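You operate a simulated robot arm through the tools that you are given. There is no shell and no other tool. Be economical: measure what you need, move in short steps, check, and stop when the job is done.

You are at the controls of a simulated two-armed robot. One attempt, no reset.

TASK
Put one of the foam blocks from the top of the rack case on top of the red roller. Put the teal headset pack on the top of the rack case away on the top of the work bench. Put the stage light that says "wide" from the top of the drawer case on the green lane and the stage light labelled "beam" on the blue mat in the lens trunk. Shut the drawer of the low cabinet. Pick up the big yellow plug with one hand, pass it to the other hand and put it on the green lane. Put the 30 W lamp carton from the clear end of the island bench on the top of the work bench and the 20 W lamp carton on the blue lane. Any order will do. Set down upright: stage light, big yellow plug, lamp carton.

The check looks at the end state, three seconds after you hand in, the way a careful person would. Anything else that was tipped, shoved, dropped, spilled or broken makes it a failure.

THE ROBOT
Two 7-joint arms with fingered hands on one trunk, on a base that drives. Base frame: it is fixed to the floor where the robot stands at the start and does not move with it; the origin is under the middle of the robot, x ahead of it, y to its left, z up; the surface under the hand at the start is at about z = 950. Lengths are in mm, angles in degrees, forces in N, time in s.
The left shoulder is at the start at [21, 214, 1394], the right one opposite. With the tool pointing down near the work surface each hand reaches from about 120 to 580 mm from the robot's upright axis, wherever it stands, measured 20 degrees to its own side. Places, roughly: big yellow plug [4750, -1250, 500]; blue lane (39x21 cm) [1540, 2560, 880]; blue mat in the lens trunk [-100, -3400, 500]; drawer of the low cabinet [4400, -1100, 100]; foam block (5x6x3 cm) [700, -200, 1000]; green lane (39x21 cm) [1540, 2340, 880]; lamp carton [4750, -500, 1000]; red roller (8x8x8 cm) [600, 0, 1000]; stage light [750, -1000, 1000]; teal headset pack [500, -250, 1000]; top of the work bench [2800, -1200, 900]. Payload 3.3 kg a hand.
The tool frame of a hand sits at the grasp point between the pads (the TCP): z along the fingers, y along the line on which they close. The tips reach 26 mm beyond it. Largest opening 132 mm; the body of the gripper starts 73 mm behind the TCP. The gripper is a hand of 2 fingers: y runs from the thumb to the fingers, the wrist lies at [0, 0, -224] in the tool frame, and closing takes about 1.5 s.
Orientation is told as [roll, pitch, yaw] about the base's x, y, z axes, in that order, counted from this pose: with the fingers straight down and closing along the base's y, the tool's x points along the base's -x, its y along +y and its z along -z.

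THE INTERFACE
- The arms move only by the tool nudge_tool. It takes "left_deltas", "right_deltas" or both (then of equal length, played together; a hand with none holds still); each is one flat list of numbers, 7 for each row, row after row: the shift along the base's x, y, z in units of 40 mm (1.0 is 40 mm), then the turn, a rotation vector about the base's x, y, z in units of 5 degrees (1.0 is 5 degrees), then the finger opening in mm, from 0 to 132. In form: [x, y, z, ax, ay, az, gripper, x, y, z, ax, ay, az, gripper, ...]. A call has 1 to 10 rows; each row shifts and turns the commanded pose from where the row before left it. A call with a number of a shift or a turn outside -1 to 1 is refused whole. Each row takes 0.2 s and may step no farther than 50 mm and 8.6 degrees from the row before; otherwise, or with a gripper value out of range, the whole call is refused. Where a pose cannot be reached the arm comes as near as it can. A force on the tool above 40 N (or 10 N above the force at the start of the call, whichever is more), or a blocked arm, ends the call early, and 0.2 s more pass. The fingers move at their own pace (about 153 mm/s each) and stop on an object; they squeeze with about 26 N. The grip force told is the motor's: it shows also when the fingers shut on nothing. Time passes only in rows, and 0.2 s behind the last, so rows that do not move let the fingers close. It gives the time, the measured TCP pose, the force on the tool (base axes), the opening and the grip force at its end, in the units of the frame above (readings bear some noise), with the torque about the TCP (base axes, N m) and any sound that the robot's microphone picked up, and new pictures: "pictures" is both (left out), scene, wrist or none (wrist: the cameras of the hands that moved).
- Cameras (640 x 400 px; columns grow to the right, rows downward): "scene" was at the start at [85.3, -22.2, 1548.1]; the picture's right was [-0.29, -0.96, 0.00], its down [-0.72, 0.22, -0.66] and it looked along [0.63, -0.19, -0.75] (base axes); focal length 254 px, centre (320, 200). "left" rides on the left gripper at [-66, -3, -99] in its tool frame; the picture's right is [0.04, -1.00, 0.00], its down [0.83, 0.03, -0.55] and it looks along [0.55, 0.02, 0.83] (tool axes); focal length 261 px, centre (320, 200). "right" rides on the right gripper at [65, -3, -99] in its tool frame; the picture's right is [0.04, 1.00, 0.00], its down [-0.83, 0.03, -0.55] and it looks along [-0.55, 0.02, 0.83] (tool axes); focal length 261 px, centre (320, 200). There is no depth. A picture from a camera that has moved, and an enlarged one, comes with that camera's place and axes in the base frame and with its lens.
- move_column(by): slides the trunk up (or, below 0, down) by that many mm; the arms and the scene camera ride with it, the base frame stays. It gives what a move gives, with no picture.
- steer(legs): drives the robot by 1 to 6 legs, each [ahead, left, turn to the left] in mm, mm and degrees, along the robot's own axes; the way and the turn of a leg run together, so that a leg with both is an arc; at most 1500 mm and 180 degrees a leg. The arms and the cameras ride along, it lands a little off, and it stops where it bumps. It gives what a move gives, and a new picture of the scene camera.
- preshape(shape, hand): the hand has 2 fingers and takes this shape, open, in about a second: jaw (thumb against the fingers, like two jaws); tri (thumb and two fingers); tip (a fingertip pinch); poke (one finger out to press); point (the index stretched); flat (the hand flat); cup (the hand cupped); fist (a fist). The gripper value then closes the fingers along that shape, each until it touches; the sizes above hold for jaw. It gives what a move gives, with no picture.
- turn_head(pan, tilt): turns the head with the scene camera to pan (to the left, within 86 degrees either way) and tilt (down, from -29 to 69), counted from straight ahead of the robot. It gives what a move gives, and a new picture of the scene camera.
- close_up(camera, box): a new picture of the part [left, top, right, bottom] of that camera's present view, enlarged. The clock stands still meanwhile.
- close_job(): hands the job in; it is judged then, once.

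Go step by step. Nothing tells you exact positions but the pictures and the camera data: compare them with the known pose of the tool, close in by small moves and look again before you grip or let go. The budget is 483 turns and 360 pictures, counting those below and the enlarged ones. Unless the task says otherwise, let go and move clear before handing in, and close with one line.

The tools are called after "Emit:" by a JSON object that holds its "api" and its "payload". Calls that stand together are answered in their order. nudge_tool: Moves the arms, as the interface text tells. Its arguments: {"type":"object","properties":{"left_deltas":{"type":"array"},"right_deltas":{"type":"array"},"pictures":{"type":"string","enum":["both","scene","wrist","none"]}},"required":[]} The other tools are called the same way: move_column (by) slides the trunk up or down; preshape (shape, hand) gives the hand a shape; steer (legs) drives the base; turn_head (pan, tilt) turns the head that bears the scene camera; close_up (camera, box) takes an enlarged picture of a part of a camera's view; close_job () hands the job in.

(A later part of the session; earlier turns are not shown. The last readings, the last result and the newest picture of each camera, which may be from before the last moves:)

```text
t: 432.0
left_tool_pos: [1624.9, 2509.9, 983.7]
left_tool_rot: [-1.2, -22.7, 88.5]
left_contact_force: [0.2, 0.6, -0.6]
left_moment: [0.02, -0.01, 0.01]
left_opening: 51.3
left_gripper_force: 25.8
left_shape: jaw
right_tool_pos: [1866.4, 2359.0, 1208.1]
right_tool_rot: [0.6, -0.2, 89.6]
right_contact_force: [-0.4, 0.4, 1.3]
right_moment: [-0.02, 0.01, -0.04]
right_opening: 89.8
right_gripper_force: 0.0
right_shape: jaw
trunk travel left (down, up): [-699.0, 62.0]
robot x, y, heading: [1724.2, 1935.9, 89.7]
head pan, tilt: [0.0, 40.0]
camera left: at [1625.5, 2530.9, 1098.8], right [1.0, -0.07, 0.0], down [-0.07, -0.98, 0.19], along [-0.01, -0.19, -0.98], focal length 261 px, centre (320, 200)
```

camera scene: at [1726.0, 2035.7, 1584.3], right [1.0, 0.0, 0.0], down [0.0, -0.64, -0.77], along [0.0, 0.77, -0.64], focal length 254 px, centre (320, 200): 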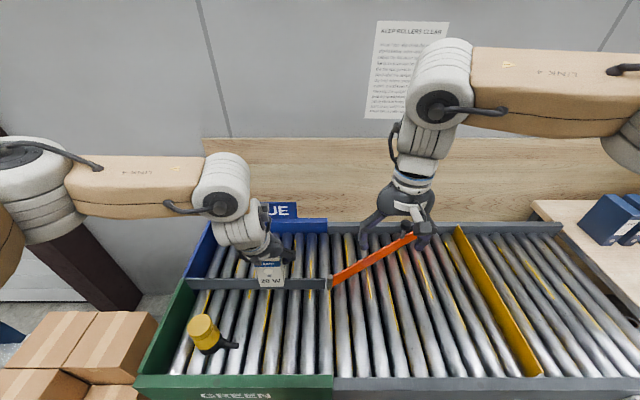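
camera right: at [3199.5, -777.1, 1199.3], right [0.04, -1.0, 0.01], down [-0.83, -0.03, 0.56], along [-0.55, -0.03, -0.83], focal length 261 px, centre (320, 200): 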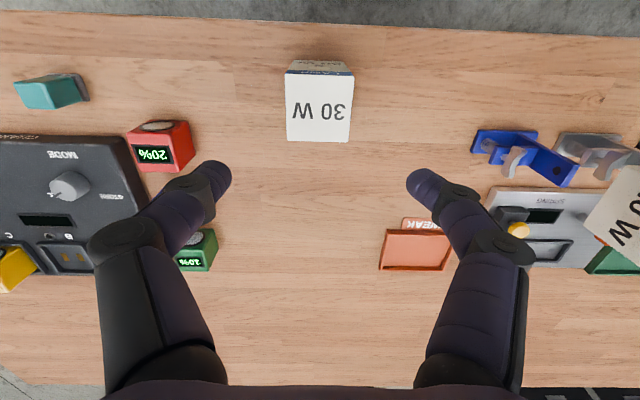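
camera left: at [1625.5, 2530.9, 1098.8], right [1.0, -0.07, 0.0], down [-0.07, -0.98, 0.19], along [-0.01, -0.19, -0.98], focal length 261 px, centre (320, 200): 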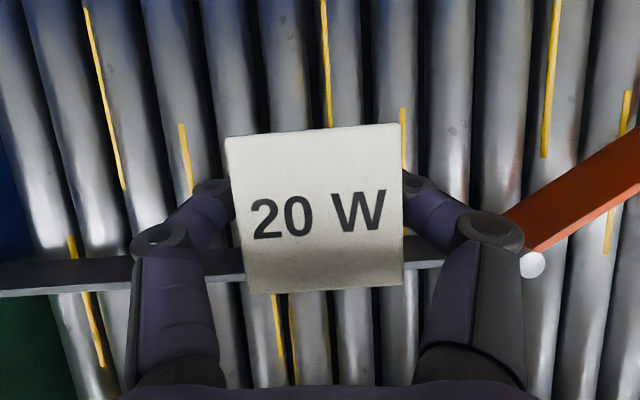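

Emit:
{"api": "nudge_tool", "payload": {"left_deltas": [0, 0, -0.35, 0, 0, 0, 0, 0, 0, -0.1, 0, 0, 0, 0, 0, 0, 0, 0, 0, 0, 0], "pictures": "none"}}

Emit:
{"api": "nudge_tool", "payload": {"left_deltas": [0, 0, -0.08, 0, 0, 0, 0, 0, 0, 0, 0, 0, 0, 0], "pictures": "none"}}

Emit:
{"api": "nudge_tool", "payload": {"left_deltas": [0, 0, -0.08, 0, 0, 0, 0, 0, 0, 0, 0, 0, 0, 0], "pictures": "none"}}

Emit:
{"api": "nudge_tool", "payload": {"left_deltas": [0, 0, -0.08, 0, 0, 0, 0, 0, 0, 0, 0, 0, 0, 0], "pictures": "none"}}

```text
t: 432.8
left_tool_pos: [1623.6, 2504.5, 966.9]
left_tool_rot: [-1.0, -22.8, 88.4]
left_contact_force: [-0.4, -0.1, -1.0]
left_moment: [0.0, 0.01, -0.01]
left_opening: 50.9
left_gripper_force: 26.3
left_shape: jaw
left hand out of reach, approached as far as the arm can: row 1
right_tool_pos: [1867.5, 2358.7, 1208.2]
right_tool_rot: [0.5, 0.0, 89.6]
right_contact_force: [0.2, 0.0, -0.2]
right_moment: [0.0, 0.0, 0.0]
right_opening: 89.8
right_gripper_force: 0.0
right_shape: jaw
trunk travel left (down, up): [-699.0, 62.0]
robot x, y, heading: [1725.7, 1936.5, 90.1]
head pan, tilt: [0.0, 40.0]
```

```text
t: 433.4
left_tool_pos: [1623.2, 2504.4, 962.5]
left_tool_rot: [-0.9, -22.8, 88.6]
left_contact_force: [0.7, -0.3, -1.1]
left_moment: [-0.02, -0.02, 0.03]
left_opening: 50.8
left_gripper_force: 26.2
left_shape: jaw
right_tool_pos: [1867.2, 2359.5, 1208.1]
right_tool_rot: [0.6, 0.0, 89.6]
right_contact_force: [0.2, 0.9, 0.0]
right_moment: [0.02, -0.03, -0.01]
right_opening: 89.7
right_gripper_force: 0.1
right_shape: jaw
trunk travel left (down, up): [-699.0, 62.0]
robot x, y, heading: [1728.1, 1934.1, 89.8]
head pan, tilt: [0.0, 40.0]
```

```text
t: 434.0
left_tool_pos: [1623.6, 2502.2, 960.9]
left_tool_rot: [-1.0, -22.8, 88.5]
left_contact_force: [0.1, -0.2, -1.0]
left_moment: [0.01, -0.02, 0.0]
left_opening: 50.9
left_gripper_force: 26.2
left_shape: jaw
left hand out of reach, approached as far as the arm can: row 1
right_tool_pos: [1868.1, 2359.0, 1207.1]
right_tool_rot: [0.5, -0.1, 89.5]
right_contact_force: [0.0, 0.3, -0.2]
right_moment: [0.01, 0.01, 0.04]
right_opening: 89.5
right_gripper_force: 0.0
right_shape: jaw
trunk travel left (down, up): [-699.0, 62.0]
robot x, y, heading: [1723.3, 1937.7, 90.1]
head pan, tilt: [0.0, 40.0]
```

```text
t: 434.6
left_tool_pos: [1612.0, 2508.3, 961.4]
left_tool_rot: [-0.9, -23.3, 89.4]
left_contact_force: [0.4, 0.2, -1.0]
left_moment: [-0.01, -0.01, -0.01]
left_opening: 50.8
left_gripper_force: 25.9
left_shape: jaw
right_tool_pos: [1868.0, 2358.3, 1207.8]
right_tool_rot: [0.7, 0.0, 89.6]
right_contact_force: [-0.2, 0.0, 1.0]
right_moment: [0.04, -0.02, 0.02]
right_opening: 89.9
right_gripper_force: 0.1
right_shape: jaw
trunk travel left (down, up): [-699.0, 62.0]
robot x, y, heading: [1731.3, 1942.7, 89.9]
head pan, tilt: [0.0, 40.0]
```

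The arm is at its reach limit; I swap some reach for trunk height.

Emit:
{"api": "nudge_tool", "payload": {"left_deltas": [0.15, 0, 0.7, 0, 0, 0, 0, 0.15, 0, 0.5, 0, 0, 0, 0], "pictures": "none"}}

Emit:
{"api": "move_column", "payload": {"by": -40}}

Emit:
{"api": "nudge_tool", "payload": {"left_deltas": [0, 0, 0, 0, 0, 0, 0], "pictures": "wrist"}}

```text
t: 435.4
left_tool_pos: [1579.3, 2518.6, 1000.2]
left_tool_rot: [1.2, -22.8, 92.5]
left_contact_force: [-1.0, 0.8, -1.0]
left_moment: [-0.02, 0.0, -0.01]
left_opening: 50.8
left_gripper_force: 26.6
left_shape: jaw
left hand out of reach, approached as far as the arm can: row 2
right_tool_pos: [1866.6, 2359.6, 1207.4]
right_tool_rot: [0.6, -0.1, 89.5]
right_contact_force: [0.1, -0.5, -0.2]
right_moment: [0.03, -0.01, -0.02]
right_opening: 89.7
right_gripper_force: 0.1
right_shape: jaw
trunk travel left (down, up): [-699.0, 62.0]
robot x, y, heading: [1727.6, 1936.6, 89.9]
head pan, tilt: [0.0, 40.0]
stopped in row 2 (left hand): the arm was blocked; the commanded pose is now the measured one
```

```text
t: 436.2
left_tool_pos: [1584.1, 2517.1, 960.5]
left_tool_rot: [1.1, -22.5, 92.1]
left_contact_force: [-0.3, -0.6, -0.6]
left_moment: [0.03, 0.0, 0.02]
left_opening: 50.8
left_gripper_force: 25.7
left_shape: jaw
right_tool_pos: [1867.6, 2358.0, 1167.9]
right_tool_rot: [0.6, -0.2, 89.6]
right_contact_force: [0.6, -0.1, 0.4]
right_moment: [0.01, 0.0, 0.0]
right_opening: 89.9
right_gripper_force: 0.1
right_shape: jaw
trunk travel left (down, up): [-659.0, 102.0]
robot x, y, heading: [1726.3, 1936.5, 90.3]
head pan, tilt: [0.0, 40.0]
```

```text
t: 436.6
left_tool_pos: [1582.9, 2517.4, 958.8]
left_tool_rot: [1.1, -22.6, 92.2]
left_contact_force: [0.1, -0.2, -1.4]
left_moment: [0.02, -0.03, 0.02]
left_opening: 51.0
left_gripper_force: 26.0
left_shape: jaw
right_tool_pos: [1866.8, 2359.0, 1167.1]
right_tool_rot: [0.6, -0.2, 89.6]
right_contact_force: [-0.6, -0.4, -0.6]
right_moment: [0.01, -0.01, 0.0]
right_opening: 89.8
right_gripper_force: 0.1
right_shape: jaw
trunk travel left (down, up): [-659.0, 102.0]
robot x, y, heading: [1729.8, 1931.3, 90.1]
head pan, tilt: [0.0, 40.0]
camera left: at [1586.9, 2539.4, 1076.1], right [1.0, 0.01, -0.03], down [0.01, -0.98, 0.19], along [-0.03, -0.19, -0.98], focal length 261 px, centre (320, 200)
```

left: 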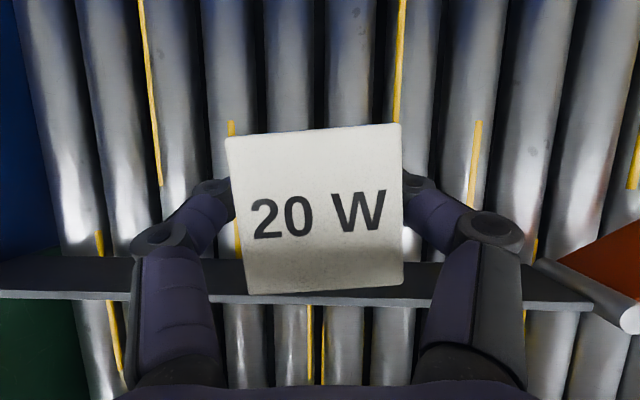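

By luck it's over the next gap (x≈1583), well aligned. Lower with the trunk.

Emit:
{"api": "move_column", "payload": {"by": -4}}

Emit:
{"api": "move_column", "payload": {"by": -3}}

Emit:
{"api": "move_column", "payload": {"by": -3}}

```text
t: 437.1
left_tool_pos: [1582.5, 2517.2, 955.5]
left_tool_rot: [1.1, -22.6, 92.1]
left_contact_force: [0.2, -0.7, -1.6]
left_moment: [0.02, 0.03, 0.0]
left_opening: 50.8
left_gripper_force: 25.7
left_shape: jaw
right_tool_pos: [1866.8, 2359.2, 1163.3]
right_tool_rot: [0.6, -0.1, 89.6]
right_contact_force: [0.5, -0.3, -0.3]
right_moment: [0.0, 0.02, 0.02]
right_opening: 89.6
right_gripper_force: 0.1
right_shape: jaw
trunk travel left (down, up): [-655.0, 106.0]
robot x, y, heading: [1724.9, 1937.5, 90.4]
head pan, tilt: [0.0, 40.0]
```

```text
t: 437.6
left_tool_pos: [1583.3, 2519.1, 954.3]
left_tool_rot: [1.1, -22.7, 92.3]
left_contact_force: [-1.4, 2.1, 2.5]
left_moment: [0.06, -0.05, 0.04]
left_opening: 51.1
left_gripper_force: 26.3
left_shape: jaw
right_tool_pos: [1865.9, 2359.7, 1161.0]
right_tool_rot: [0.6, -0.1, 89.7]
right_contact_force: [0.7, -0.1, 0.1]
right_moment: [-0.02, -0.05, 0.05]
right_opening: 89.8
right_gripper_force: 0.0
right_shape: jaw
trunk travel left (down, up): [-652.0, 109.0]
robot x, y, heading: [1724.7, 1937.5, 89.9]
head pan, tilt: [0.0, 40.0]
```

```text
t: 438.2
left_tool_pos: [1582.6, 2518.0, 951.6]
left_tool_rot: [1.1, -22.9, 92.2]
left_contact_force: [-1.6, 3.0, 16.0]
left_moment: [0.17, -0.26, 0.09]
left_opening: 51.9
left_gripper_force: 26.4
left_shape: jaw
right_tool_pos: [1867.2, 2357.1, 1158.4]
right_tool_rot: [0.6, -0.2, 89.6]
right_contact_force: [-0.7, -0.2, 0.5]
right_moment: [-0.01, -0.03, 0.02]
right_opening: 89.6
right_gripper_force: 0.1
right_shape: jaw
trunk travel left (down, up): [-649.0, 112.0]
robot x, y, heading: [1726.5, 1938.1, 90.2]
head pan, tilt: [0.0, 40.0]
```

Seated. Release gently and check.

Emit:
{"api": "nudge_tool", "payload": {"left_deltas": [0, 0, 0, 0, 0, 0, 58, 0, 0, 0, 0, 0, 0, 66], "pictures": "wrist"}}

```text
t: 438.8
left_tool_pos: [1585.2, 2514.9, 949.0]
left_tool_rot: [1.0, -22.4, 92.0]
left_contact_force: [-0.2, 0.0, 0.5]
left_moment: [-0.05, 0.01, 0.02]
left_opening: 65.4
left_gripper_force: 0.1
left_shape: jaw
right_tool_pos: [1866.5, 2359.0, 1157.6]
right_tool_rot: [0.7, 0.0, 89.6]
right_contact_force: [-0.2, -0.7, 1.5]
right_moment: [0.01, 0.01, 0.0]
right_opening: 89.8
right_gripper_force: 0.1
right_shape: jaw
trunk travel left (down, up): [-649.0, 112.0]
robot x, y, heading: [1725.6, 1937.9, 90.2]
head pan, tilt: [0.0, 40.0]
camera left: at [1587.6, 2538.4, 1064.7], right [1.0, 0.0, -0.03], down [0.01, -0.98, 0.19], along [-0.03, -0.19, -0.98], focal length 261 px, centre (320, 200)
```

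left: 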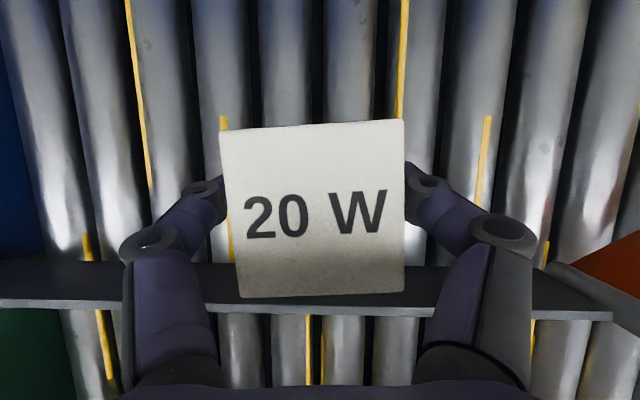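

It stands. Open a bit more, raise with the trunk, and back off.

Emit:
{"api": "nudge_tool", "payload": {"left_deltas": [0, 0, 0, 0, 0, 0, 80], "pictures": "none"}}

Emit:
{"api": "move_column", "payload": {"by": 110}}

Emit:
{"api": "steer", "payload": {"legs": [[-200, 0, 0]]}}

Emit:
{"api": "close_up", "payload": {"camera": "scene", "box": [130, 180, 350, 380]}}

```text
t: 439.2
left_tool_pos: [1583.8, 2518.2, 949.7]
left_tool_rot: [1.1, -22.6, 92.1]
left_contact_force: [-0.3, 0.8, 0.2]
left_moment: [-0.01, -0.01, -0.02]
left_opening: 79.6
left_gripper_force: 0.0
left_shape: jaw
right_tool_pos: [1866.5, 2359.9, 1157.3]
right_tool_rot: [0.6, 0.0, 89.6]
right_contact_force: [-0.6, -0.8, 0.2]
right_moment: [0.02, 0.01, 0.0]
right_opening: 89.7
right_gripper_force: 0.1
right_shape: jaw
trunk travel left (down, up): [-649.0, 112.0]
robot x, y, heading: [1729.6, 1940.2, 90.1]
head pan, tilt: [0.0, 40.0]
```

```text
t: 440.6
left_tool_pos: [1583.2, 2518.0, 1059.1]
left_tool_rot: [1.1, -22.6, 92.1]
left_contact_force: [0.5, -0.1, 0.3]
left_moment: [0.01, -0.01, -0.01]
left_opening: 79.5
left_gripper_force: 0.0
left_shape: jaw
right_tool_pos: [1867.3, 2358.8, 1267.7]
right_tool_rot: [0.6, -0.1, 89.6]
right_contact_force: [0.4, -0.3, 0.0]
right_moment: [-0.02, 0.03, 0.03]
right_opening: 89.9
right_gripper_force: 0.0
right_shape: jaw
trunk travel left (down, up): [-759.0, 2.0]
robot x, y, heading: [1727.3, 1938.1, 90.0]
head pan, tilt: [0.0, 40.0]
```

```text
t: 442.2
left_tool_pos: [1584.8, 2317.4, 1059.8]
left_tool_rot: [1.2, -22.7, 92.0]
left_contact_force: [0.3, 0.5, 0.4]
left_moment: [0.0, 0.03, -0.02]
left_opening: 79.5
left_gripper_force: 0.1
left_shape: jaw
right_tool_pos: [1868.9, 2158.1, 1268.1]
right_tool_rot: [0.6, -0.3, 89.6]
right_contact_force: [0.0, 0.4, 0.4]
right_moment: [-0.03, 0.01, -0.02]
right_opening: 89.5
right_gripper_force: 0.0
right_shape: jaw
trunk travel left (down, up): [-759.0, 2.0]
robot x, y, heading: [1727.1, 1737.0, 90.1]
head pan, tilt: [0.0, 40.0]
camera scene: at [1726.3, 1832.9, 1644.6], right [1.0, 0.0, 0.0], down [0.0, -0.64, -0.77], along [0.0, 0.77, -0.64], focal length 254 px, centre (320, 200)
```

scene: 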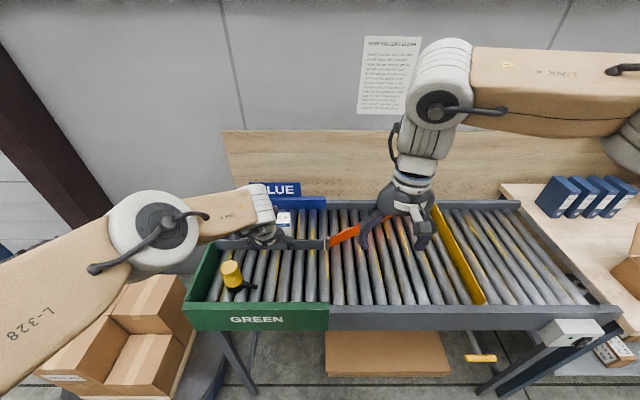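

```text
2.00 times, centred on (240, 280) of scene
camera zoom: at [1726.3, 1832.9, 1644.6], right [1.0, 0.0, 0.0], down [0.0, -0.64, -0.77], along [0.0, 0.77, -0.64], focal length 509 px, centre (480, 40)
```

zoom: 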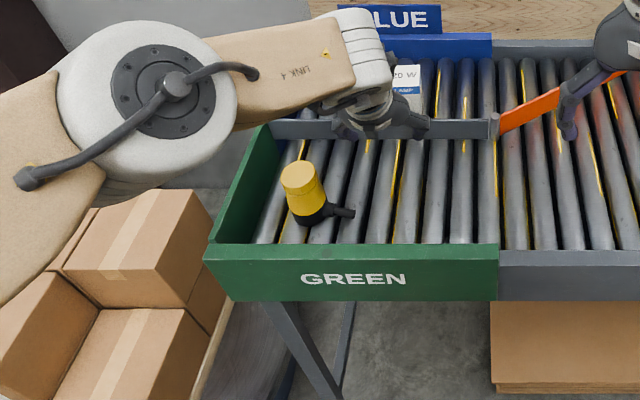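

20 W stands in the blue lane. Now the stage lights: I drive to the far side of the drawer case, facing -x.

Emit:
{"api": "steer", "payload": {"legs": [[-300, 0, 0], [0, 0, 90], [0, 1500, 0], [0, 960, 0], [300, 0, 0]]}}

Emit:
{"api": "turn_head", "payload": {"pan": 0, "tilt": 40}}

Emit:
{"api": "close_up", "payload": {"camera": "scene", "box": [200, 80, 460, 242]}}

```text
t: 461.3
left_tool_pos: [833.2, -1151.7, 1059.1]
left_tool_rot: [1.0, -22.7, -178.4]
left_contact_force: [0.0, 0.6, -0.4]
left_moment: [0.0, -0.02, 0.0]
left_opening: 79.6
left_gripper_force: 0.1
left_shape: jaw
right_tool_pos: [994.5, -868.5, 1269.0]
right_tool_rot: [0.6, -0.1, 179.1]
right_contact_force: [-0.6, -0.4, -0.5]
right_moment: [-0.01, -0.03, 0.01]
right_opening: 89.5
right_gripper_force: 0.0
right_shape: jaw
trunk travel left (down, up): [-759.0, 2.0]
robot x, y, heading: [1414.2, -1011.0, 179.5]
head pan, tilt: [0.0, 40.0]
camera scene: at [1319.1, -1011.0, 1644.5], right [0.01, 1.0, 0.0], down [0.64, 0.0, -0.77], along [-0.77, 0.0, -0.64], focal length 254 px, centre (320, 200)
```

scene: 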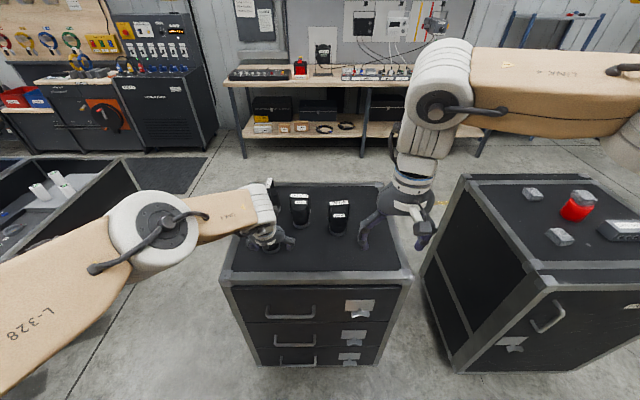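

```text
t: 461.9
left_tool_pos: [833.1, -1149.5, 1058.8]
left_tool_rot: [1.1, -22.6, -178.5]
left_contact_force: [-0.9, 0.2, 0.7]
left_moment: [-0.02, -0.01, -0.02]
left_opening: 79.1
left_gripper_force: 0.0
left_shape: jaw
right_tool_pos: [995.0, -867.9, 1268.1]
right_tool_rot: [0.6, -0.1, 179.1]
right_contact_force: [0.8, 0.7, 0.1]
right_moment: [0.02, -0.05, 0.0]
right_opening: 89.8
right_gripper_force: 0.1
right_shape: jaw
trunk travel left (down, up): [-759.0, 2.0]
robot x, y, heading: [1416.2, -1013.4, 179.7]
head pan, tilt: [0.0, 40.0]
camera scene: at [1319.1, -1011.0, 1644.5], right [0.01, 1.0, 0.0], down [0.64, 0.0, -0.77], along [-0.77, 0.0, -0.64], focal length 254 px, centre (320, 200)
```

scene: 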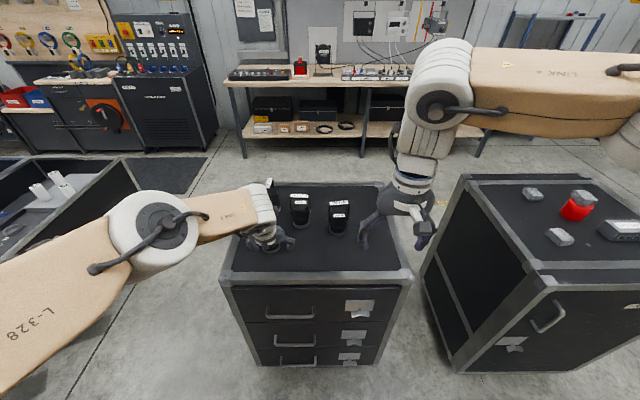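

```text
2.46 times, centred on (330, 161) of scene
camera zoom: at [1319.1, -1011.0, 1644.5], right [0.01, 1.0, 0.0], down [0.64, 0.0, -0.77], along [-0.77, 0.0, -0.64], focal length 626 px, centre (295, 296)
```

zoom: 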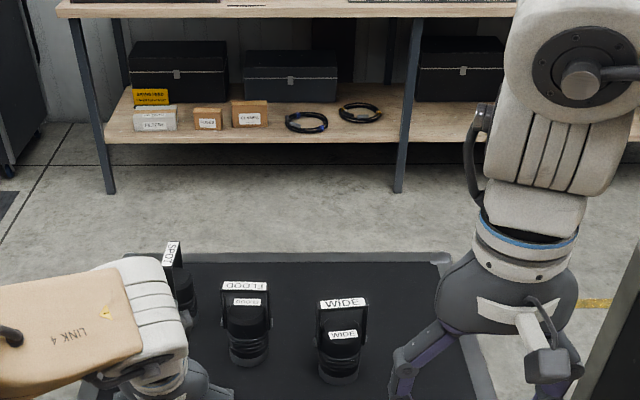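

WIDE is at about (668, -945). BEAM is hidden by the left hand; I pull that back and up and look.

Emit:
{"api": "nudge_tool", "payload": {"left_deltas": [0.8, -0.2, 0.3, 0, -0.9, 0, 100, 0.8, -0.2, 0.3, 0, -0.9, 0, 100, 0.8, -0.5, 0.3, 0, -0.9, 0, 100, 0.5, -1, 0.3, 0, -0.9, 0, 100, 0.3, -1, 0.3, 0, -0.9, 0, 100], "pictures": "none"}}

Emit:
{"api": "close_up", "payload": {"camera": "scene", "box": [220, 150, 420, 300]}}

```text
t: 463.1
left_tool_pos: [961.7, -1267.4, 1120.8]
left_tool_rot: [1.5, -0.1, -178.6]
left_contact_force: [0.6, 0.6, 0.6]
left_moment: [-0.01, 0.0, -0.02]
left_opening: 99.9
left_gripper_force: 0.1
left_shape: jaw
right_tool_pos: [995.7, -867.2, 1268.2]
right_tool_rot: [0.6, -0.2, 179.2]
right_contact_force: [0.0, 0.0, 0.2]
right_moment: [-0.01, 0.01, 0.01]
right_opening: 89.6
right_gripper_force: 0.0
right_shape: jaw
trunk travel left (down, up): [-759.0, 2.0]
robot x, y, heading: [1415.5, -1011.4, 179.6]
head pan, tilt: [0.0, 40.0]
```

```text
2.67 times, centred on (320, 225) of scene
camera zoom: at [1320.0, -1012.0, 1644.6], right [0.01, 1.0, 0.0], down [0.64, 0.0, -0.77], along [-0.77, 0.01, -0.64], focal length 679 px, centre (320, 133)
```

zoom: 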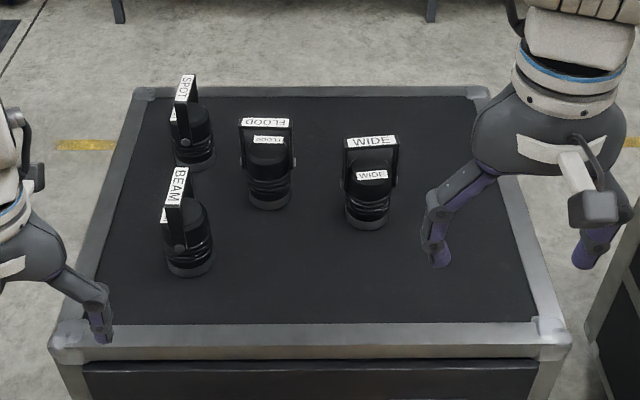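

BEAM's handle runs along x, WIDE's along y. First WIDE with the right hand.

Emit:
{"api": "nudge_tool", "payload": {"left_deltas": [0.8, -0.5, 0.5, 0, 0, 0, 100, 0.8, -0.5, 0.5, 0, 0, 0, 100], "pictures": "none"}}

Emit:
{"api": "steer", "payload": {"legs": [[0, 50, 0], [275, 0, 0]]}}

Emit:
{"api": "nudge_tool", "payload": {"right_deltas": [-0.5, -0.1, -0.6, 0, 0, 0, 100, -0.5, -0.1, -0.6, 0, 0, 0, 100], "pictures": "wrist"}}

```text
t: 463.7
left_tool_pos: [1024.7, -1306.6, 1162.2]
left_tool_rot: [1.7, -0.2, -178.5]
left_contact_force: [-0.2, 0.0, -0.9]
left_moment: [-0.01, 0.03, -0.01]
left_opening: 99.8
left_gripper_force: 0.1
left_shape: jaw
right_tool_pos: [995.4, -868.5, 1267.3]
right_tool_rot: [0.6, -0.2, 179.1]
right_contact_force: [-0.1, 0.7, 0.0]
right_moment: [-0.04, 0.02, 0.01]
right_opening: 89.8
right_gripper_force: 0.0
right_shape: jaw
trunk travel left (down, up): [-759.0, 2.0]
robot x, y, heading: [1415.5, -1012.9, 179.4]
head pan, tilt: [0.0, 40.0]
```

```text
t: 466.1
left_tool_pos: [761.4, -1354.2, 1161.0]
left_tool_rot: [1.7, 0.1, -178.6]
left_contact_force: [0.1, -0.6, -0.9]
left_moment: [-0.03, -0.03, 0.01]
left_opening: 100.0
left_gripper_force: 0.0
left_shape: jaw
right_tool_pos: [731.6, -915.8, 1266.5]
right_tool_rot: [0.6, 0.0, 179.1]
right_contact_force: [0.0, 0.1, -0.3]
right_moment: [0.0, -0.03, 0.0]
right_opening: 89.4
right_gripper_force: 0.0
right_shape: jaw
trunk travel left (down, up): [-759.0, 2.0]
robot x, y, heading: [1156.0, -1064.1, 179.8]
head pan, tilt: [0.0, 40.0]
stopped in leg 2: the robot was blocked; the commanded pose is now the measured one
camera scene: at [1055.4, -1059.5, 1644.3], right [0.01, 1.0, 0.0], down [0.64, 0.0, -0.76], along [-0.76, 0.01, -0.64], focal length 254 px, centre (320, 200)
```

scene: 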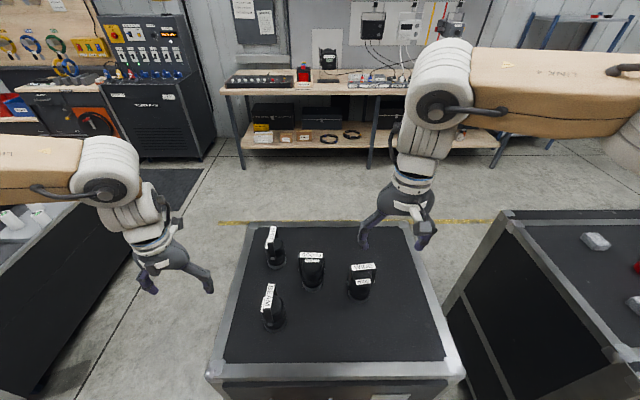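

```text
t: 466.8
left_tool_pos: [763.7, -1355.9, 1161.3]
left_tool_rot: [1.6, -0.1, -178.6]
left_contact_force: [0.2, 0.0, -0.3]
left_moment: [-0.02, 0.05, -0.03]
left_opening: 99.5
left_gripper_force: 0.1
left_shape: jaw
right_tool_pos: [692.2, -924.9, 1219.7]
right_tool_rot: [0.5, -0.2, 179.1]
right_contact_force: [0.2, 0.4, -0.5]
right_moment: [-0.02, 0.03, 0.0]
right_opening: 99.6
right_gripper_force: 0.0
right_shape: jaw
trunk travel left (down, up): [-759.0, 2.0]
robot x, y, heading: [1155.1, -1058.5, 179.4]
head pan, tilt: [0.0, 40.0]
camera right: at [759.8, -920.9, 1318.6], right [0.03, -1.0, 0.01], down [-0.83, -0.02, 0.56], along [-0.56, -0.02, -0.83], focal length 261 px, centre (320, 200)
```

right: 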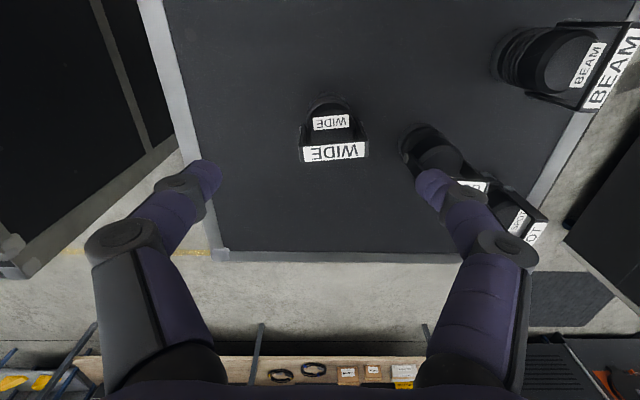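

The base touched the drawer handles; I back off 15 mm. WIDE is at (665, -937); I move over it and lower partway.

Emit:
{"api": "steer", "payload": {"legs": [[-15, 0, 0]]}}

Emit:
{"api": "nudge_tool", "payload": {"right_deltas": [-0.5, -0.15, -0.6, 0, 0, 0, 100, -0.55, -0.15, -0.7, 0, 0, 0, 100], "pictures": "wrist"}}

```text
t: 467.5
left_tool_pos: [776.5, -1354.9, 1160.3]
left_tool_rot: [1.6, -0.1, -178.6]
left_contact_force: [-0.8, -1.0, -0.6]
left_moment: [0.01, -0.02, 0.01]
left_opening: 99.8
left_gripper_force: 0.1
left_shape: jaw
right_tool_pos: [705.1, -924.0, 1218.6]
right_tool_rot: [0.6, -0.1, 179.1]
right_contact_force: [-0.4, 0.5, -0.2]
right_moment: [-0.03, 0.01, 0.01]
right_opening: 99.9
right_gripper_force: 0.1
right_shape: jaw
trunk travel left (down, up): [-759.0, 2.0]
robot x, y, heading: [1168.7, -1060.5, 179.7]
head pan, tilt: [0.0, 40.0]
camera scene: at [1071.0, -1059.3, 1644.4], right [0.01, 1.0, 0.0], down [0.64, 0.0, -0.76], along [-0.76, 0.01, -0.64], focal length 254 px, centre (320, 200)
```

scene: 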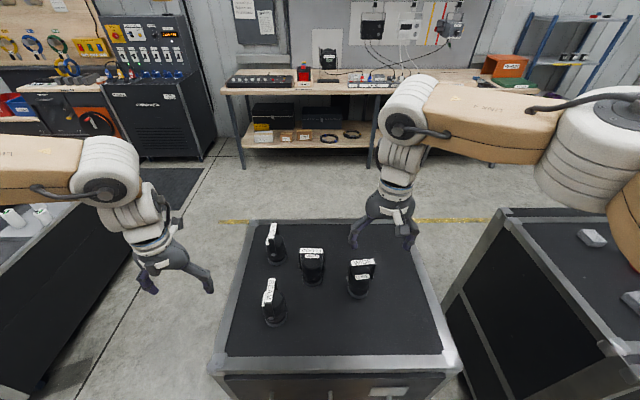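

```text
t: 468.1
left_tool_pos: [777.9, -1354.0, 1160.9]
left_tool_rot: [1.5, -0.2, -178.6]
left_contact_force: [-0.4, -0.2, 0.2]
left_moment: [-0.01, -0.01, 0.0]
left_opening: 99.8
left_gripper_force: 0.2
left_shape: jaw
right_tool_pos: [667.3, -937.7, 1167.4]
right_tool_rot: [0.5, -0.1, 179.2]
right_contact_force: [-0.3, -0.4, -0.2]
right_moment: [0.0, 0.01, 0.04]
right_opening: 100.1
right_gripper_force: 0.1
right_shape: jaw
trunk travel left (down, up): [-759.0, 2.0]
robot x, y, heading: [1169.7, -1061.3, 179.5]
head pan, tilt: [0.0, 40.0]
camera right: at [733.3, -934.3, 1267.1], right [0.03, -1.0, 0.01], down [-0.83, -0.02, 0.56], along [-0.56, -0.02, -0.83], focal length 261 px, centre (320, 200)
```

right: 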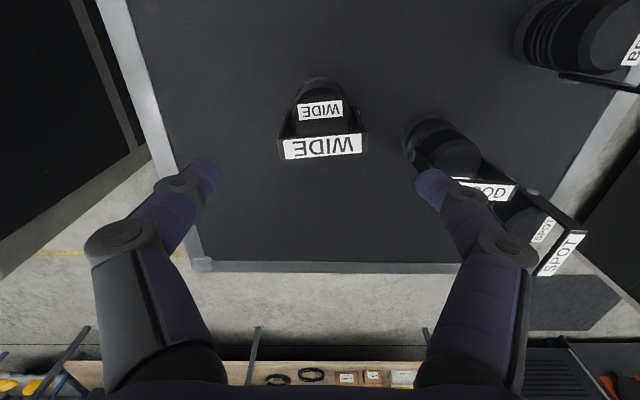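

Emit:
{"api": "nudge_tool", "payload": {"right_deltas": [-0.08, 0, -0.8, 0, 0, 0.7, 86, 0, 0, -0.7, 0, 0, 0.7, 86], "pictures": "wrist"}}

```text
t: 468.7
left_tool_pos: [777.7, -1353.6, 1160.7]
left_tool_rot: [1.7, -0.2, -178.7]
left_contact_force: [1.1, 0.6, 0.1]
left_moment: [0.01, 0.0, 0.02]
left_opening: 99.8
left_gripper_force: 0.0
left_shape: jaw
right_tool_pos: [662.0, -935.2, 1106.7]
right_tool_rot: [0.6, -0.2, -174.0]
right_contact_force: [0.2, -0.5, 0.8]
right_moment: [0.03, 0.0, 0.02]
right_opening: 86.5
right_gripper_force: 0.1
right_shape: jaw
trunk travel left (down, up): [-759.0, 2.0]
robot x, y, heading: [1169.7, -1062.0, 179.7]
head pan, tilt: [0.0, 40.0]
camera right: at [728.8, -924.8, 1206.5], right [0.15, -0.99, 0.01], down [-0.82, -0.12, 0.56], along [-0.55, -0.09, -0.83], focal length 261 px, centre (320, 200)
```

right: 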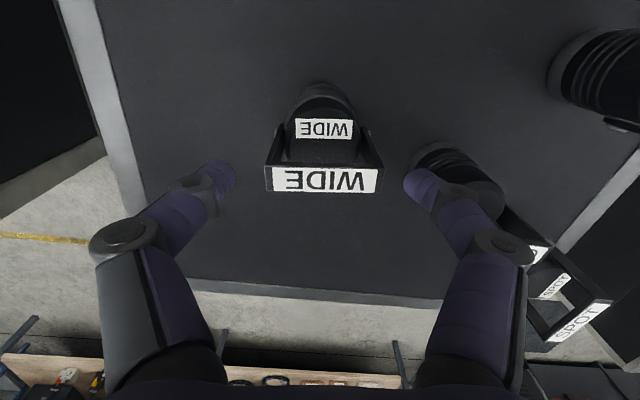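

Aligned. Lower ~38 mm and close on the yoke.

Emit:
{"api": "nudge_tool", "payload": {"right_deltas": [0.05, 0, -0.5, 0, 0, 0, 86, 0, 0, -0.45, 0, 0, 0, 86, 0, 0, 0, 0, 0, 0, 0, 0, 0, 0, 0, 0, 0, 0, 0, 0, 0, 0, 0, 0, 0], "pictures": "wrist"}}

```text
t: 469.9
left_tool_pos: [777.2, -1352.9, 1160.9]
left_tool_rot: [1.6, -0.1, -178.6]
left_contact_force: [0.0, 0.1, -0.6]
left_moment: [0.0, 0.02, 0.01]
left_opening: 99.9
left_gripper_force: 0.0
left_shape: jaw
right_tool_pos: [669.4, -937.7, 1072.0]
right_tool_rot: [0.8, -0.2, -173.8]
right_contact_force: [-0.6, 0.3, 0.5]
right_moment: [0.01, 0.01, -0.03]
right_opening: 0.1
right_gripper_force: 25.5
right_shape: jaw
right hand out of reach, approached as far as the arm can: row 2
trunk travel left (down, up): [-759.0, 2.0]
robot x, y, heading: [1170.1, -1059.6, 179.4]
head pan, tilt: [0.0, 40.0]
camera right: at [736.0, -926.1, 1169.1], right [0.15, -0.99, 0.01], down [-0.82, -0.12, 0.56], along [-0.55, -0.09, -0.83], focal length 261 px, centre (320, 200)
```

right: 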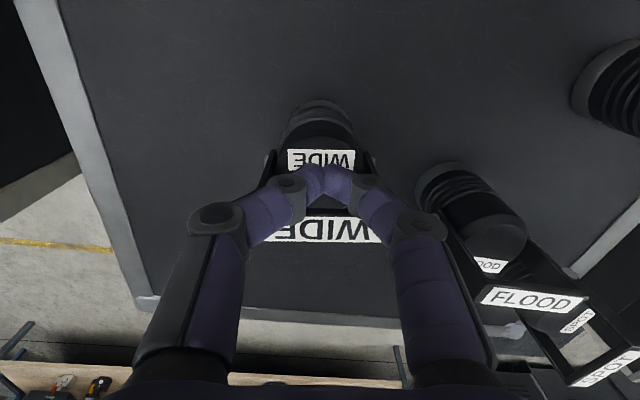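

Missed: the handle is lower and farther (top z≈1070, x≈653). I open, rise, lower the trunk for reach and retry.

Emit:
{"api": "nudge_tool", "payload": {"right_deltas": [0, 0, 0.8, 0, 0, 0, 0, 0, 0, 1, 0, 0, 0, 60, 0, 0, 1, 0, 0, 0, 86], "pictures": "none"}}

Emit:
{"api": "move_column", "payload": {"by": -90}}

Emit:
{"api": "nudge_tool", "payload": {"right_deltas": [-0.4, -0.03, 0, 0, 0, 0, 86, 0, 0, 0, 0, 0, 0, 86], "pictures": "wrist"}}

```text
t: 470.7
left_tool_pos: [778.5, -1355.3, 1160.9]
left_tool_rot: [1.8, -0.2, -178.6]
left_contact_force: [-0.3, 0.0, 0.1]
left_moment: [-0.01, 0.01, 0.0]
left_opening: 99.8
left_gripper_force: 0.1
left_shape: jaw
right_tool_pos: [668.8, -937.8, 1184.2]
right_tool_rot: [0.6, 0.0, -173.9]
right_contact_force: [0.2, 0.0, 0.1]
right_moment: [0.02, 0.0, -0.02]
right_opening: 85.6
right_gripper_force: 0.0
right_shape: jaw
trunk travel left (down, up): [-759.0, 2.0]
robot x, y, heading: [1169.1, -1061.0, 179.6]
head pan, tilt: [0.0, 40.0]
```

```text
t: 472.0
left_tool_pos: [778.6, -1353.6, 1071.1]
left_tool_rot: [1.8, -0.3, -178.6]
left_contact_force: [0.4, 0.0, 0.6]
left_moment: [0.0, -0.01, -0.01]
left_opening: 99.6
left_gripper_force: 0.0
left_shape: jaw
right_tool_pos: [669.9, -937.6, 1094.0]
right_tool_rot: [0.5, -0.2, -174.0]
right_contact_force: [0.7, -0.1, -0.6]
right_moment: [0.0, 0.01, -0.01]
right_opening: 85.4
right_gripper_force: 0.0
right_shape: jaw
trunk travel left (down, up): [-669.0, 92.0]
robot x, y, heading: [1171.0, -1062.3, 179.7]
head pan, tilt: [0.0, 40.0]
```

```text
t: 472.6
left_tool_pos: [777.4, -1353.6, 1071.0]
left_tool_rot: [1.6, -0.1, -178.7]
left_contact_force: [0.1, -0.5, -0.5]
left_moment: [-0.03, -0.02, -0.01]
left_opening: 99.6
left_gripper_force: 0.1
left_shape: jaw
right_tool_pos: [652.7, -939.1, 1093.2]
right_tool_rot: [0.6, -0.2, -174.0]
right_contact_force: [-0.3, 0.0, -0.2]
right_moment: [-0.04, -0.03, -0.01]
right_opening: 85.9
right_gripper_force: 0.1
right_shape: jaw
trunk travel left (down, up): [-669.0, 92.0]
robot x, y, heading: [1170.6, -1061.4, 179.4]
head pan, tilt: [0.0, 40.0]
camera right: at [720.0, -927.6, 1191.9], right [0.15, -0.99, 0.01], down [-0.82, -0.12, 0.56], along [-0.55, -0.09, -0.83], focal length 261 px, centre (320, 200)
```

right: 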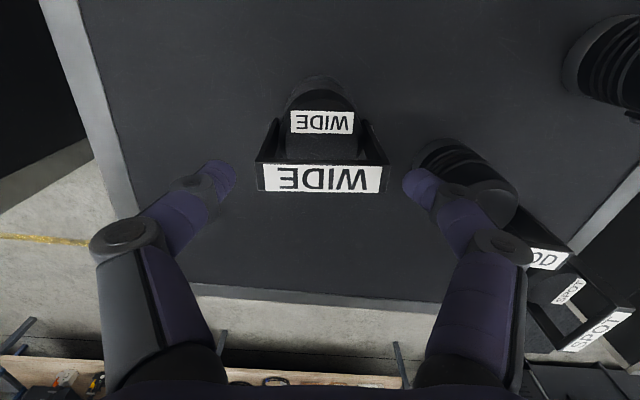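

Emit:
{"api": "nudge_tool", "payload": {"right_deltas": [0, 0.03, -0.5, 0, 0, 0, 82, 0, 0, -0.6, 0, 0, 0, 82], "pictures": "wrist"}}

```text
t: 473.2
left_tool_pos: [777.3, -1354.1, 1071.4]
left_tool_rot: [1.6, -0.1, -178.6]
left_contact_force: [-0.1, -0.6, 0.7]
left_moment: [0.02, -0.01, 0.0]
left_opening: 100.2
left_gripper_force: 0.1
left_shape: jaw
right_tool_pos: [655.2, -937.6, 1049.7]
right_tool_rot: [0.6, -0.3, -173.9]
right_contact_force: [-0.9, 0.6, 0.3]
right_moment: [0.03, -0.03, 0.01]
right_opening: 82.2
right_gripper_force: 0.0
right_shape: jaw
trunk travel left (down, up): [-669.0, 92.0]
robot x, y, heading: [1171.4, -1060.4, 179.5]
head pan, tilt: [0.0, 40.0]
camera right: at [720.2, -926.8, 1148.1], right [0.15, -0.99, 0.01], down [-0.82, -0.12, 0.56], along [-0.55, -0.09, -0.83], focal length 261 px, centre (320, 200)
```

right: 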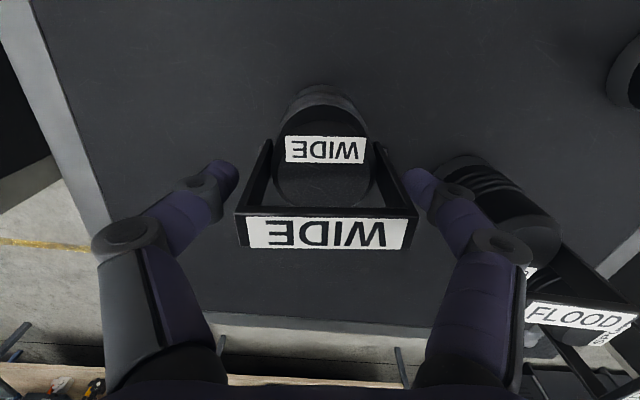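

Fingers flank the yoke arms now. Close.

Emit:
{"api": "nudge_tool", "payload": {"right_deltas": [0, 0, 0, 0, 0, 0, 40, 0, 0, 0, 0, 0, 0, 0, 0, 0, 0, 0, 0, 0, 0], "pictures": "wrist"}}

```text
t: 474.0
left_tool_pos: [777.5, -1353.8, 1070.8]
left_tool_rot: [1.7, -0.2, -178.6]
left_contact_force: [0.4, -0.6, 0.0]
left_moment: [0.03, -0.01, -0.02]
left_opening: 99.8
left_gripper_force: 0.1
left_shape: jaw
right_tool_pos: [654.8, -937.9, 1049.3]
right_tool_rot: [0.6, -0.1, -173.9]
right_contact_force: [-0.2, 0.9, 0.0]
right_moment: [0.01, -0.01, 0.01]
right_opening: 65.3
right_gripper_force: 26.4
right_shape: jaw
trunk travel left (down, up): [-669.0, 92.0]
robot x, y, heading: [1171.4, -1056.4, 179.7]
head pan, tilt: [0.0, 40.0]
camera right: at [720.3, -926.7, 1148.1], right [0.15, -0.99, 0.01], down [-0.82, -0.12, 0.56], along [-0.55, -0.09, -0.83], focal length 261 px, centre (320, 200)
```

right: 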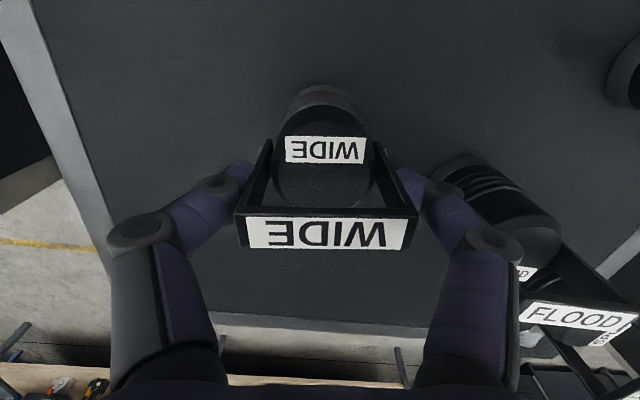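

Gripped. Lift.

Emit:
{"api": "nudge_tool", "payload": {"right_deltas": [0, 0, 0.5, 0, 0, 0, 0, 0, 0, 0.8, 0, 0, 0, 0, 0, 0, 1, 0, 0, 0, 0, 0, 0, 1, 0, 0, 0, 0], "pictures": "scene"}}

```text
t: 475.0
left_tool_pos: [778.0, -1353.6, 1072.3]
left_tool_rot: [1.7, -0.1, -178.6]
left_contact_force: [0.2, 0.3, 0.4]
left_moment: [0.0, -0.01, -0.01]
left_opening: 99.7
left_gripper_force: 0.0
left_shape: jaw
right_tool_pos: [655.2, -937.3, 1181.2]
right_tool_rot: [0.7, -0.1, -174.0]
right_contact_force: [0.1, -0.5, -5.3]
right_moment: [0.05, -0.01, -0.01]
right_opening: 65.1
right_gripper_force: 26.1
right_shape: jaw
trunk travel left (down, up): [-669.0, 92.0]
robot x, y, heading: [1166.4, -1060.3, 179.7]
head pan, tilt: [0.0, 40.0]
camera scene: at [1073.0, -1059.5, 1554.5], right [0.01, 1.0, 0.0], down [0.64, 0.0, -0.77], along [-0.77, 0.01, -0.64], focal length 254 px, centre (320, 200)
```

scene: 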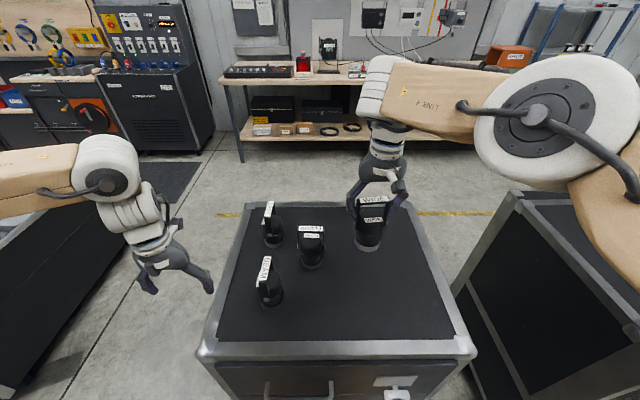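

WIDE is lifted. Carry it to the green lane.

Emit:
{"api": "move_column", "payload": {"by": 60}}

Emit:
{"api": "steer", "payload": {"legs": [[-320, 0, 0], [0, -1500, 0], [0, -960, 0], [0, 0, -90]]}}

```text
t: 476.0
left_tool_pos: [776.2, -1352.8, 1131.3]
left_tool_rot: [1.7, -0.1, -178.6]
left_contact_force: [0.0, -0.5, 0.7]
left_moment: [0.02, 0.0, -0.01]
left_opening: 99.9
left_gripper_force: 0.1
left_shape: jaw
right_tool_pos: [655.2, -938.2, 1240.5]
right_tool_rot: [0.8, -0.1, -174.0]
right_contact_force: [0.5, -0.3, -5.8]
right_moment: [0.03, -0.04, -0.02]
right_opening: 65.1
right_gripper_force: 25.9
right_shape: jaw
trunk travel left (down, up): [-729.0, 32.0]
robot x, y, heading: [1169.7, -1060.1, 179.3]
head pan, tilt: [0.0, 40.0]
```

```text
t: 493.4
left_tool_pos: [1222.2, 1762.2, 1130.8]
left_tool_rot: [1.6, -0.1, 91.8]
left_contact_force: [-0.4, 0.2, 0.3]
left_moment: [-0.01, 0.0, 0.0]
left_opening: 99.4
left_gripper_force: 0.0
left_shape: jaw
right_tool_pos: [1637.7, 1888.1, 1240.4]
right_tool_rot: [0.8, 0.0, 96.4]
right_contact_force: [-0.2, 0.5, -6.6]
right_moment: [0.0, -0.03, 0.01]
right_opening: 65.1
right_gripper_force: 26.0
right_shape: jaw
trunk travel left (down, up): [-729.0, 32.0]
robot x, y, heading: [1522.9, 1372.8, 90.1]
head pan, tilt: [0.0, 40.0]
camera scene: at [1518.7, 1469.7, 1614.4], right [1.0, 0.0, 0.0], down [0.0, -0.64, -0.77], along [0.0, 0.77, -0.64], focal length 254 px, centre (320, 200)
```

scene: 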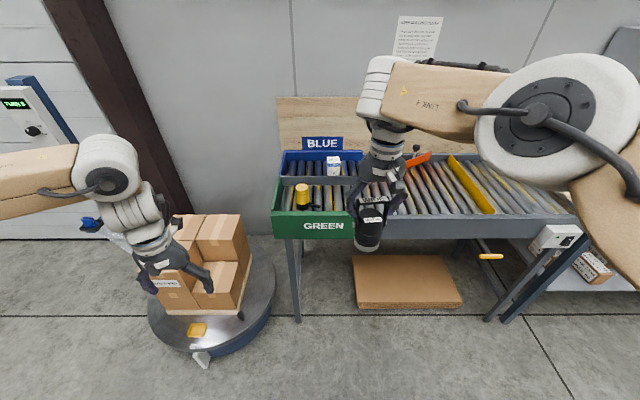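

Emit:
{"api": "steer", "payload": {"legs": [[0, 45, 0], [435, 0, 0]]}}

Emit:
{"api": "nudge_tool", "payload": {"right_deltas": [0, 0, -0.8, 0, 0, 0, 0, 0, 0, -0.8, 0, 0, 0, 0, 0, 0, -0.6, 0, 0, 0, 0], "pictures": "wrist"}}

```text
t: 496.6
left_tool_pos: [1182.0, 2198.5, 1130.8]
left_tool_rot: [1.7, -0.1, 91.4]
left_contact_force: [0.2, 0.3, -1.1]
left_moment: [0.01, -0.03, 0.02]
left_opening: 99.7
left_gripper_force: 0.0
left_shape: jaw
right_tool_pos: [1599.4, 2321.6, 1239.5]
right_tool_rot: [0.8, -0.1, 95.9]
right_contact_force: [-0.7, -0.2, -5.7]
right_moment: [-0.03, -0.04, 0.0]
right_opening: 64.7
right_gripper_force: 26.0
right_shape: jaw
trunk travel left (down, up): [-729.0, 32.0]
robot x, y, heading: [1474.8, 1810.2, 89.5]
head pan, tilt: [0.0, 40.0]
camera scene: at [1476.1, 1904.8, 1614.4], right [1.0, -0.01, 0.0], down [0.0, -0.64, -0.77], along [0.01, 0.77, -0.64], focal length 254 px, centre (320, 200)
```

scene: 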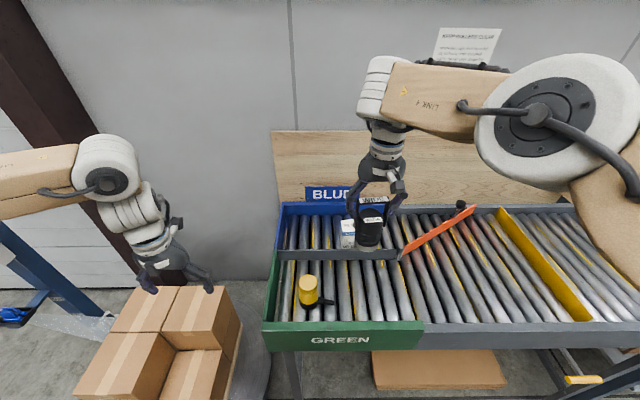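

```text
t: 497.4
left_tool_pos: [1181.8, 2198.2, 1131.6]
left_tool_rot: [1.7, -0.1, 91.4]
left_contact_force: [-0.2, -0.5, 0.2]
left_moment: [0.0, -0.02, 0.0]
left_opening: 99.7
left_gripper_force: 0.0
left_shape: jaw
right_tool_pos: [1597.1, 2321.1, 1152.6]
right_tool_rot: [0.6, 0.0, 96.0]
right_contact_force: [0.3, -0.2, -6.7]
right_moment: [-0.01, -0.01, 0.0]
right_opening: 65.0
right_gripper_force: 25.6
right_shape: jaw
trunk travel left (down, up): [-729.0, 32.0]
robot x, y, heading: [1475.4, 1807.2, 89.6]
head pan, tilt: [0.0, 40.0]
camera right: at [1610.2, 2257.4, 1250.7], right [-0.99, -0.15, 0.01], down [-0.11, 0.82, 0.56], along [-0.09, 0.55, -0.83], focal length 261 px, centre (320, 200)
```

right: 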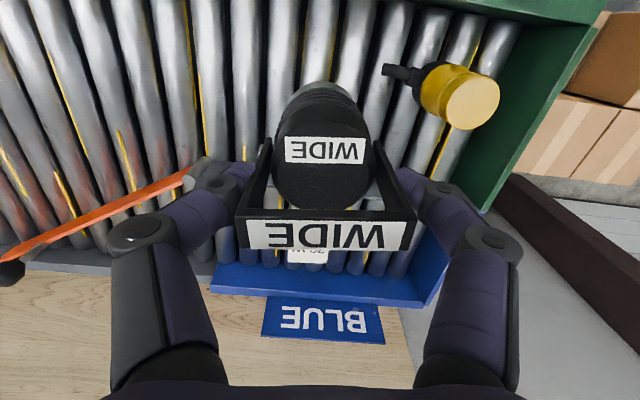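

Emit:
{"api": "close_up", "payload": {"camera": "right", "box": [200, 0, 440, 150]}}

```text
2.67 times, centred on (320, 75) of right
camera zoom: at [1610.2, 2257.4, 1250.7], right [-0.99, -0.15, 0.01], down [-0.11, 0.82, 0.56], along [-0.09, 0.55, -0.83], focal length 695 px, centre (320, 533)
```

zoom: 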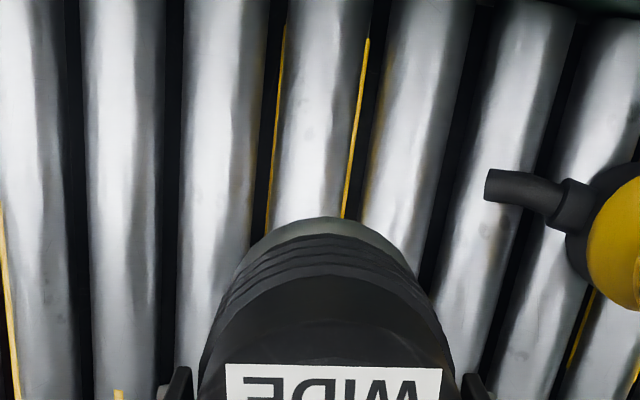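

Gaps at x≈1581 and 1625. I shift +25 mm to the 1625 gap and lower.

Emit:
{"api": "nudge_tool", "payload": {"right_deltas": [0.63, 0, -0.7, 0, 0, 0, 0, 0, 0, -1, 0, 0, 0, 0, 0, 0, -1, 0, 0, 0, 0, 0, 0, -0.8, 0, 0, 0, 0], "pictures": "wrist"}}

```text
t: 498.4
left_tool_pos: [1183.0, 2199.5, 1130.6]
left_tool_rot: [1.7, -0.1, 91.4]
left_contact_force: [0.2, -0.2, 0.4]
left_moment: [-0.02, -0.03, 0.02]
left_opening: 99.7
left_gripper_force: 0.1
left_shape: jaw
right_tool_pos: [1617.5, 2306.9, 1035.7]
right_tool_rot: [0.7, -0.1, 96.0]
right_contact_force: [-0.2, 0.5, -6.1]
right_moment: [0.02, -0.02, 0.02]
right_opening: 65.1
right_gripper_force: 26.1
right_shape: jaw
right hand out of reach, approached as far as the arm can: row 3, 4
trunk travel left (down, up): [-729.0, 32.0]
robot x, y, heading: [1474.2, 1805.3, 89.9]
head pan, tilt: [0.0, 40.0]
camera right: at [1629.4, 2242.9, 1134.1], right [-0.99, -0.15, 0.01], down [-0.11, 0.82, 0.56], along [-0.09, 0.55, -0.83], focal length 261 px, centre (320, 200)
```

right: 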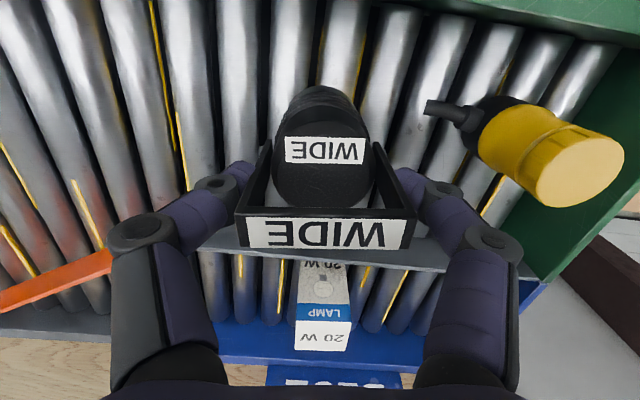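

Close to the gap centre. Lower the rest with the trunk.

Emit:
{"api": "move_column", "payload": {"by": -44}}

Emit:
{"api": "close_up", "payload": {"camera": "right", "box": [200, 0, 440, 150]}}

```text
t: 499.2
left_tool_pos: [1183.5, 2195.4, 1089.1]
left_tool_rot: [1.6, -0.3, 91.4]
left_contact_force: [0.2, 0.4, -0.7]
left_moment: [-0.03, 0.02, 0.02]
left_opening: 99.9
left_gripper_force: 0.0
left_shape: jaw
right_tool_pos: [1618.5, 2306.5, 994.7]
right_tool_rot: [0.7, -0.3, 95.9]
right_contact_force: [1.7, -10.3, 30.8]
right_moment: [-0.15, -0.16, -0.06]
right_opening: 64.3
right_gripper_force: 26.5
right_shape: jaw
trunk travel left (down, up): [-685.0, 76.0]
robot x, y, heading: [1475.7, 1812.5, 89.7]
head pan, tilt: [0.0, 40.0]
```

```text
2.67 times, centred on (320, 75) of right
camera zoom: at [1629.9, 2241.6, 1093.3], right [-0.99, -0.14, 0.01], down [-0.11, 0.82, 0.56], along [-0.09, 0.55, -0.83], focal length 695 px, centre (320, 533)
```

zoom: 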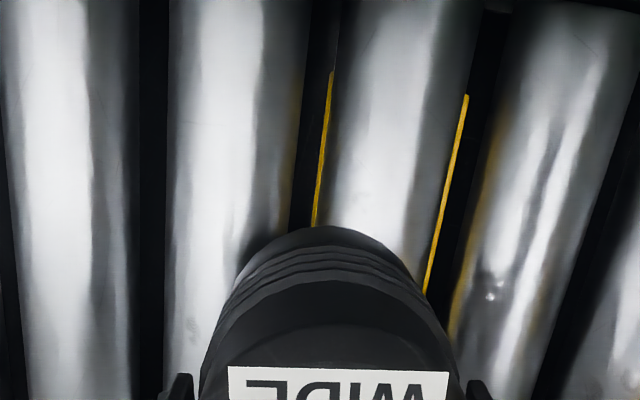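

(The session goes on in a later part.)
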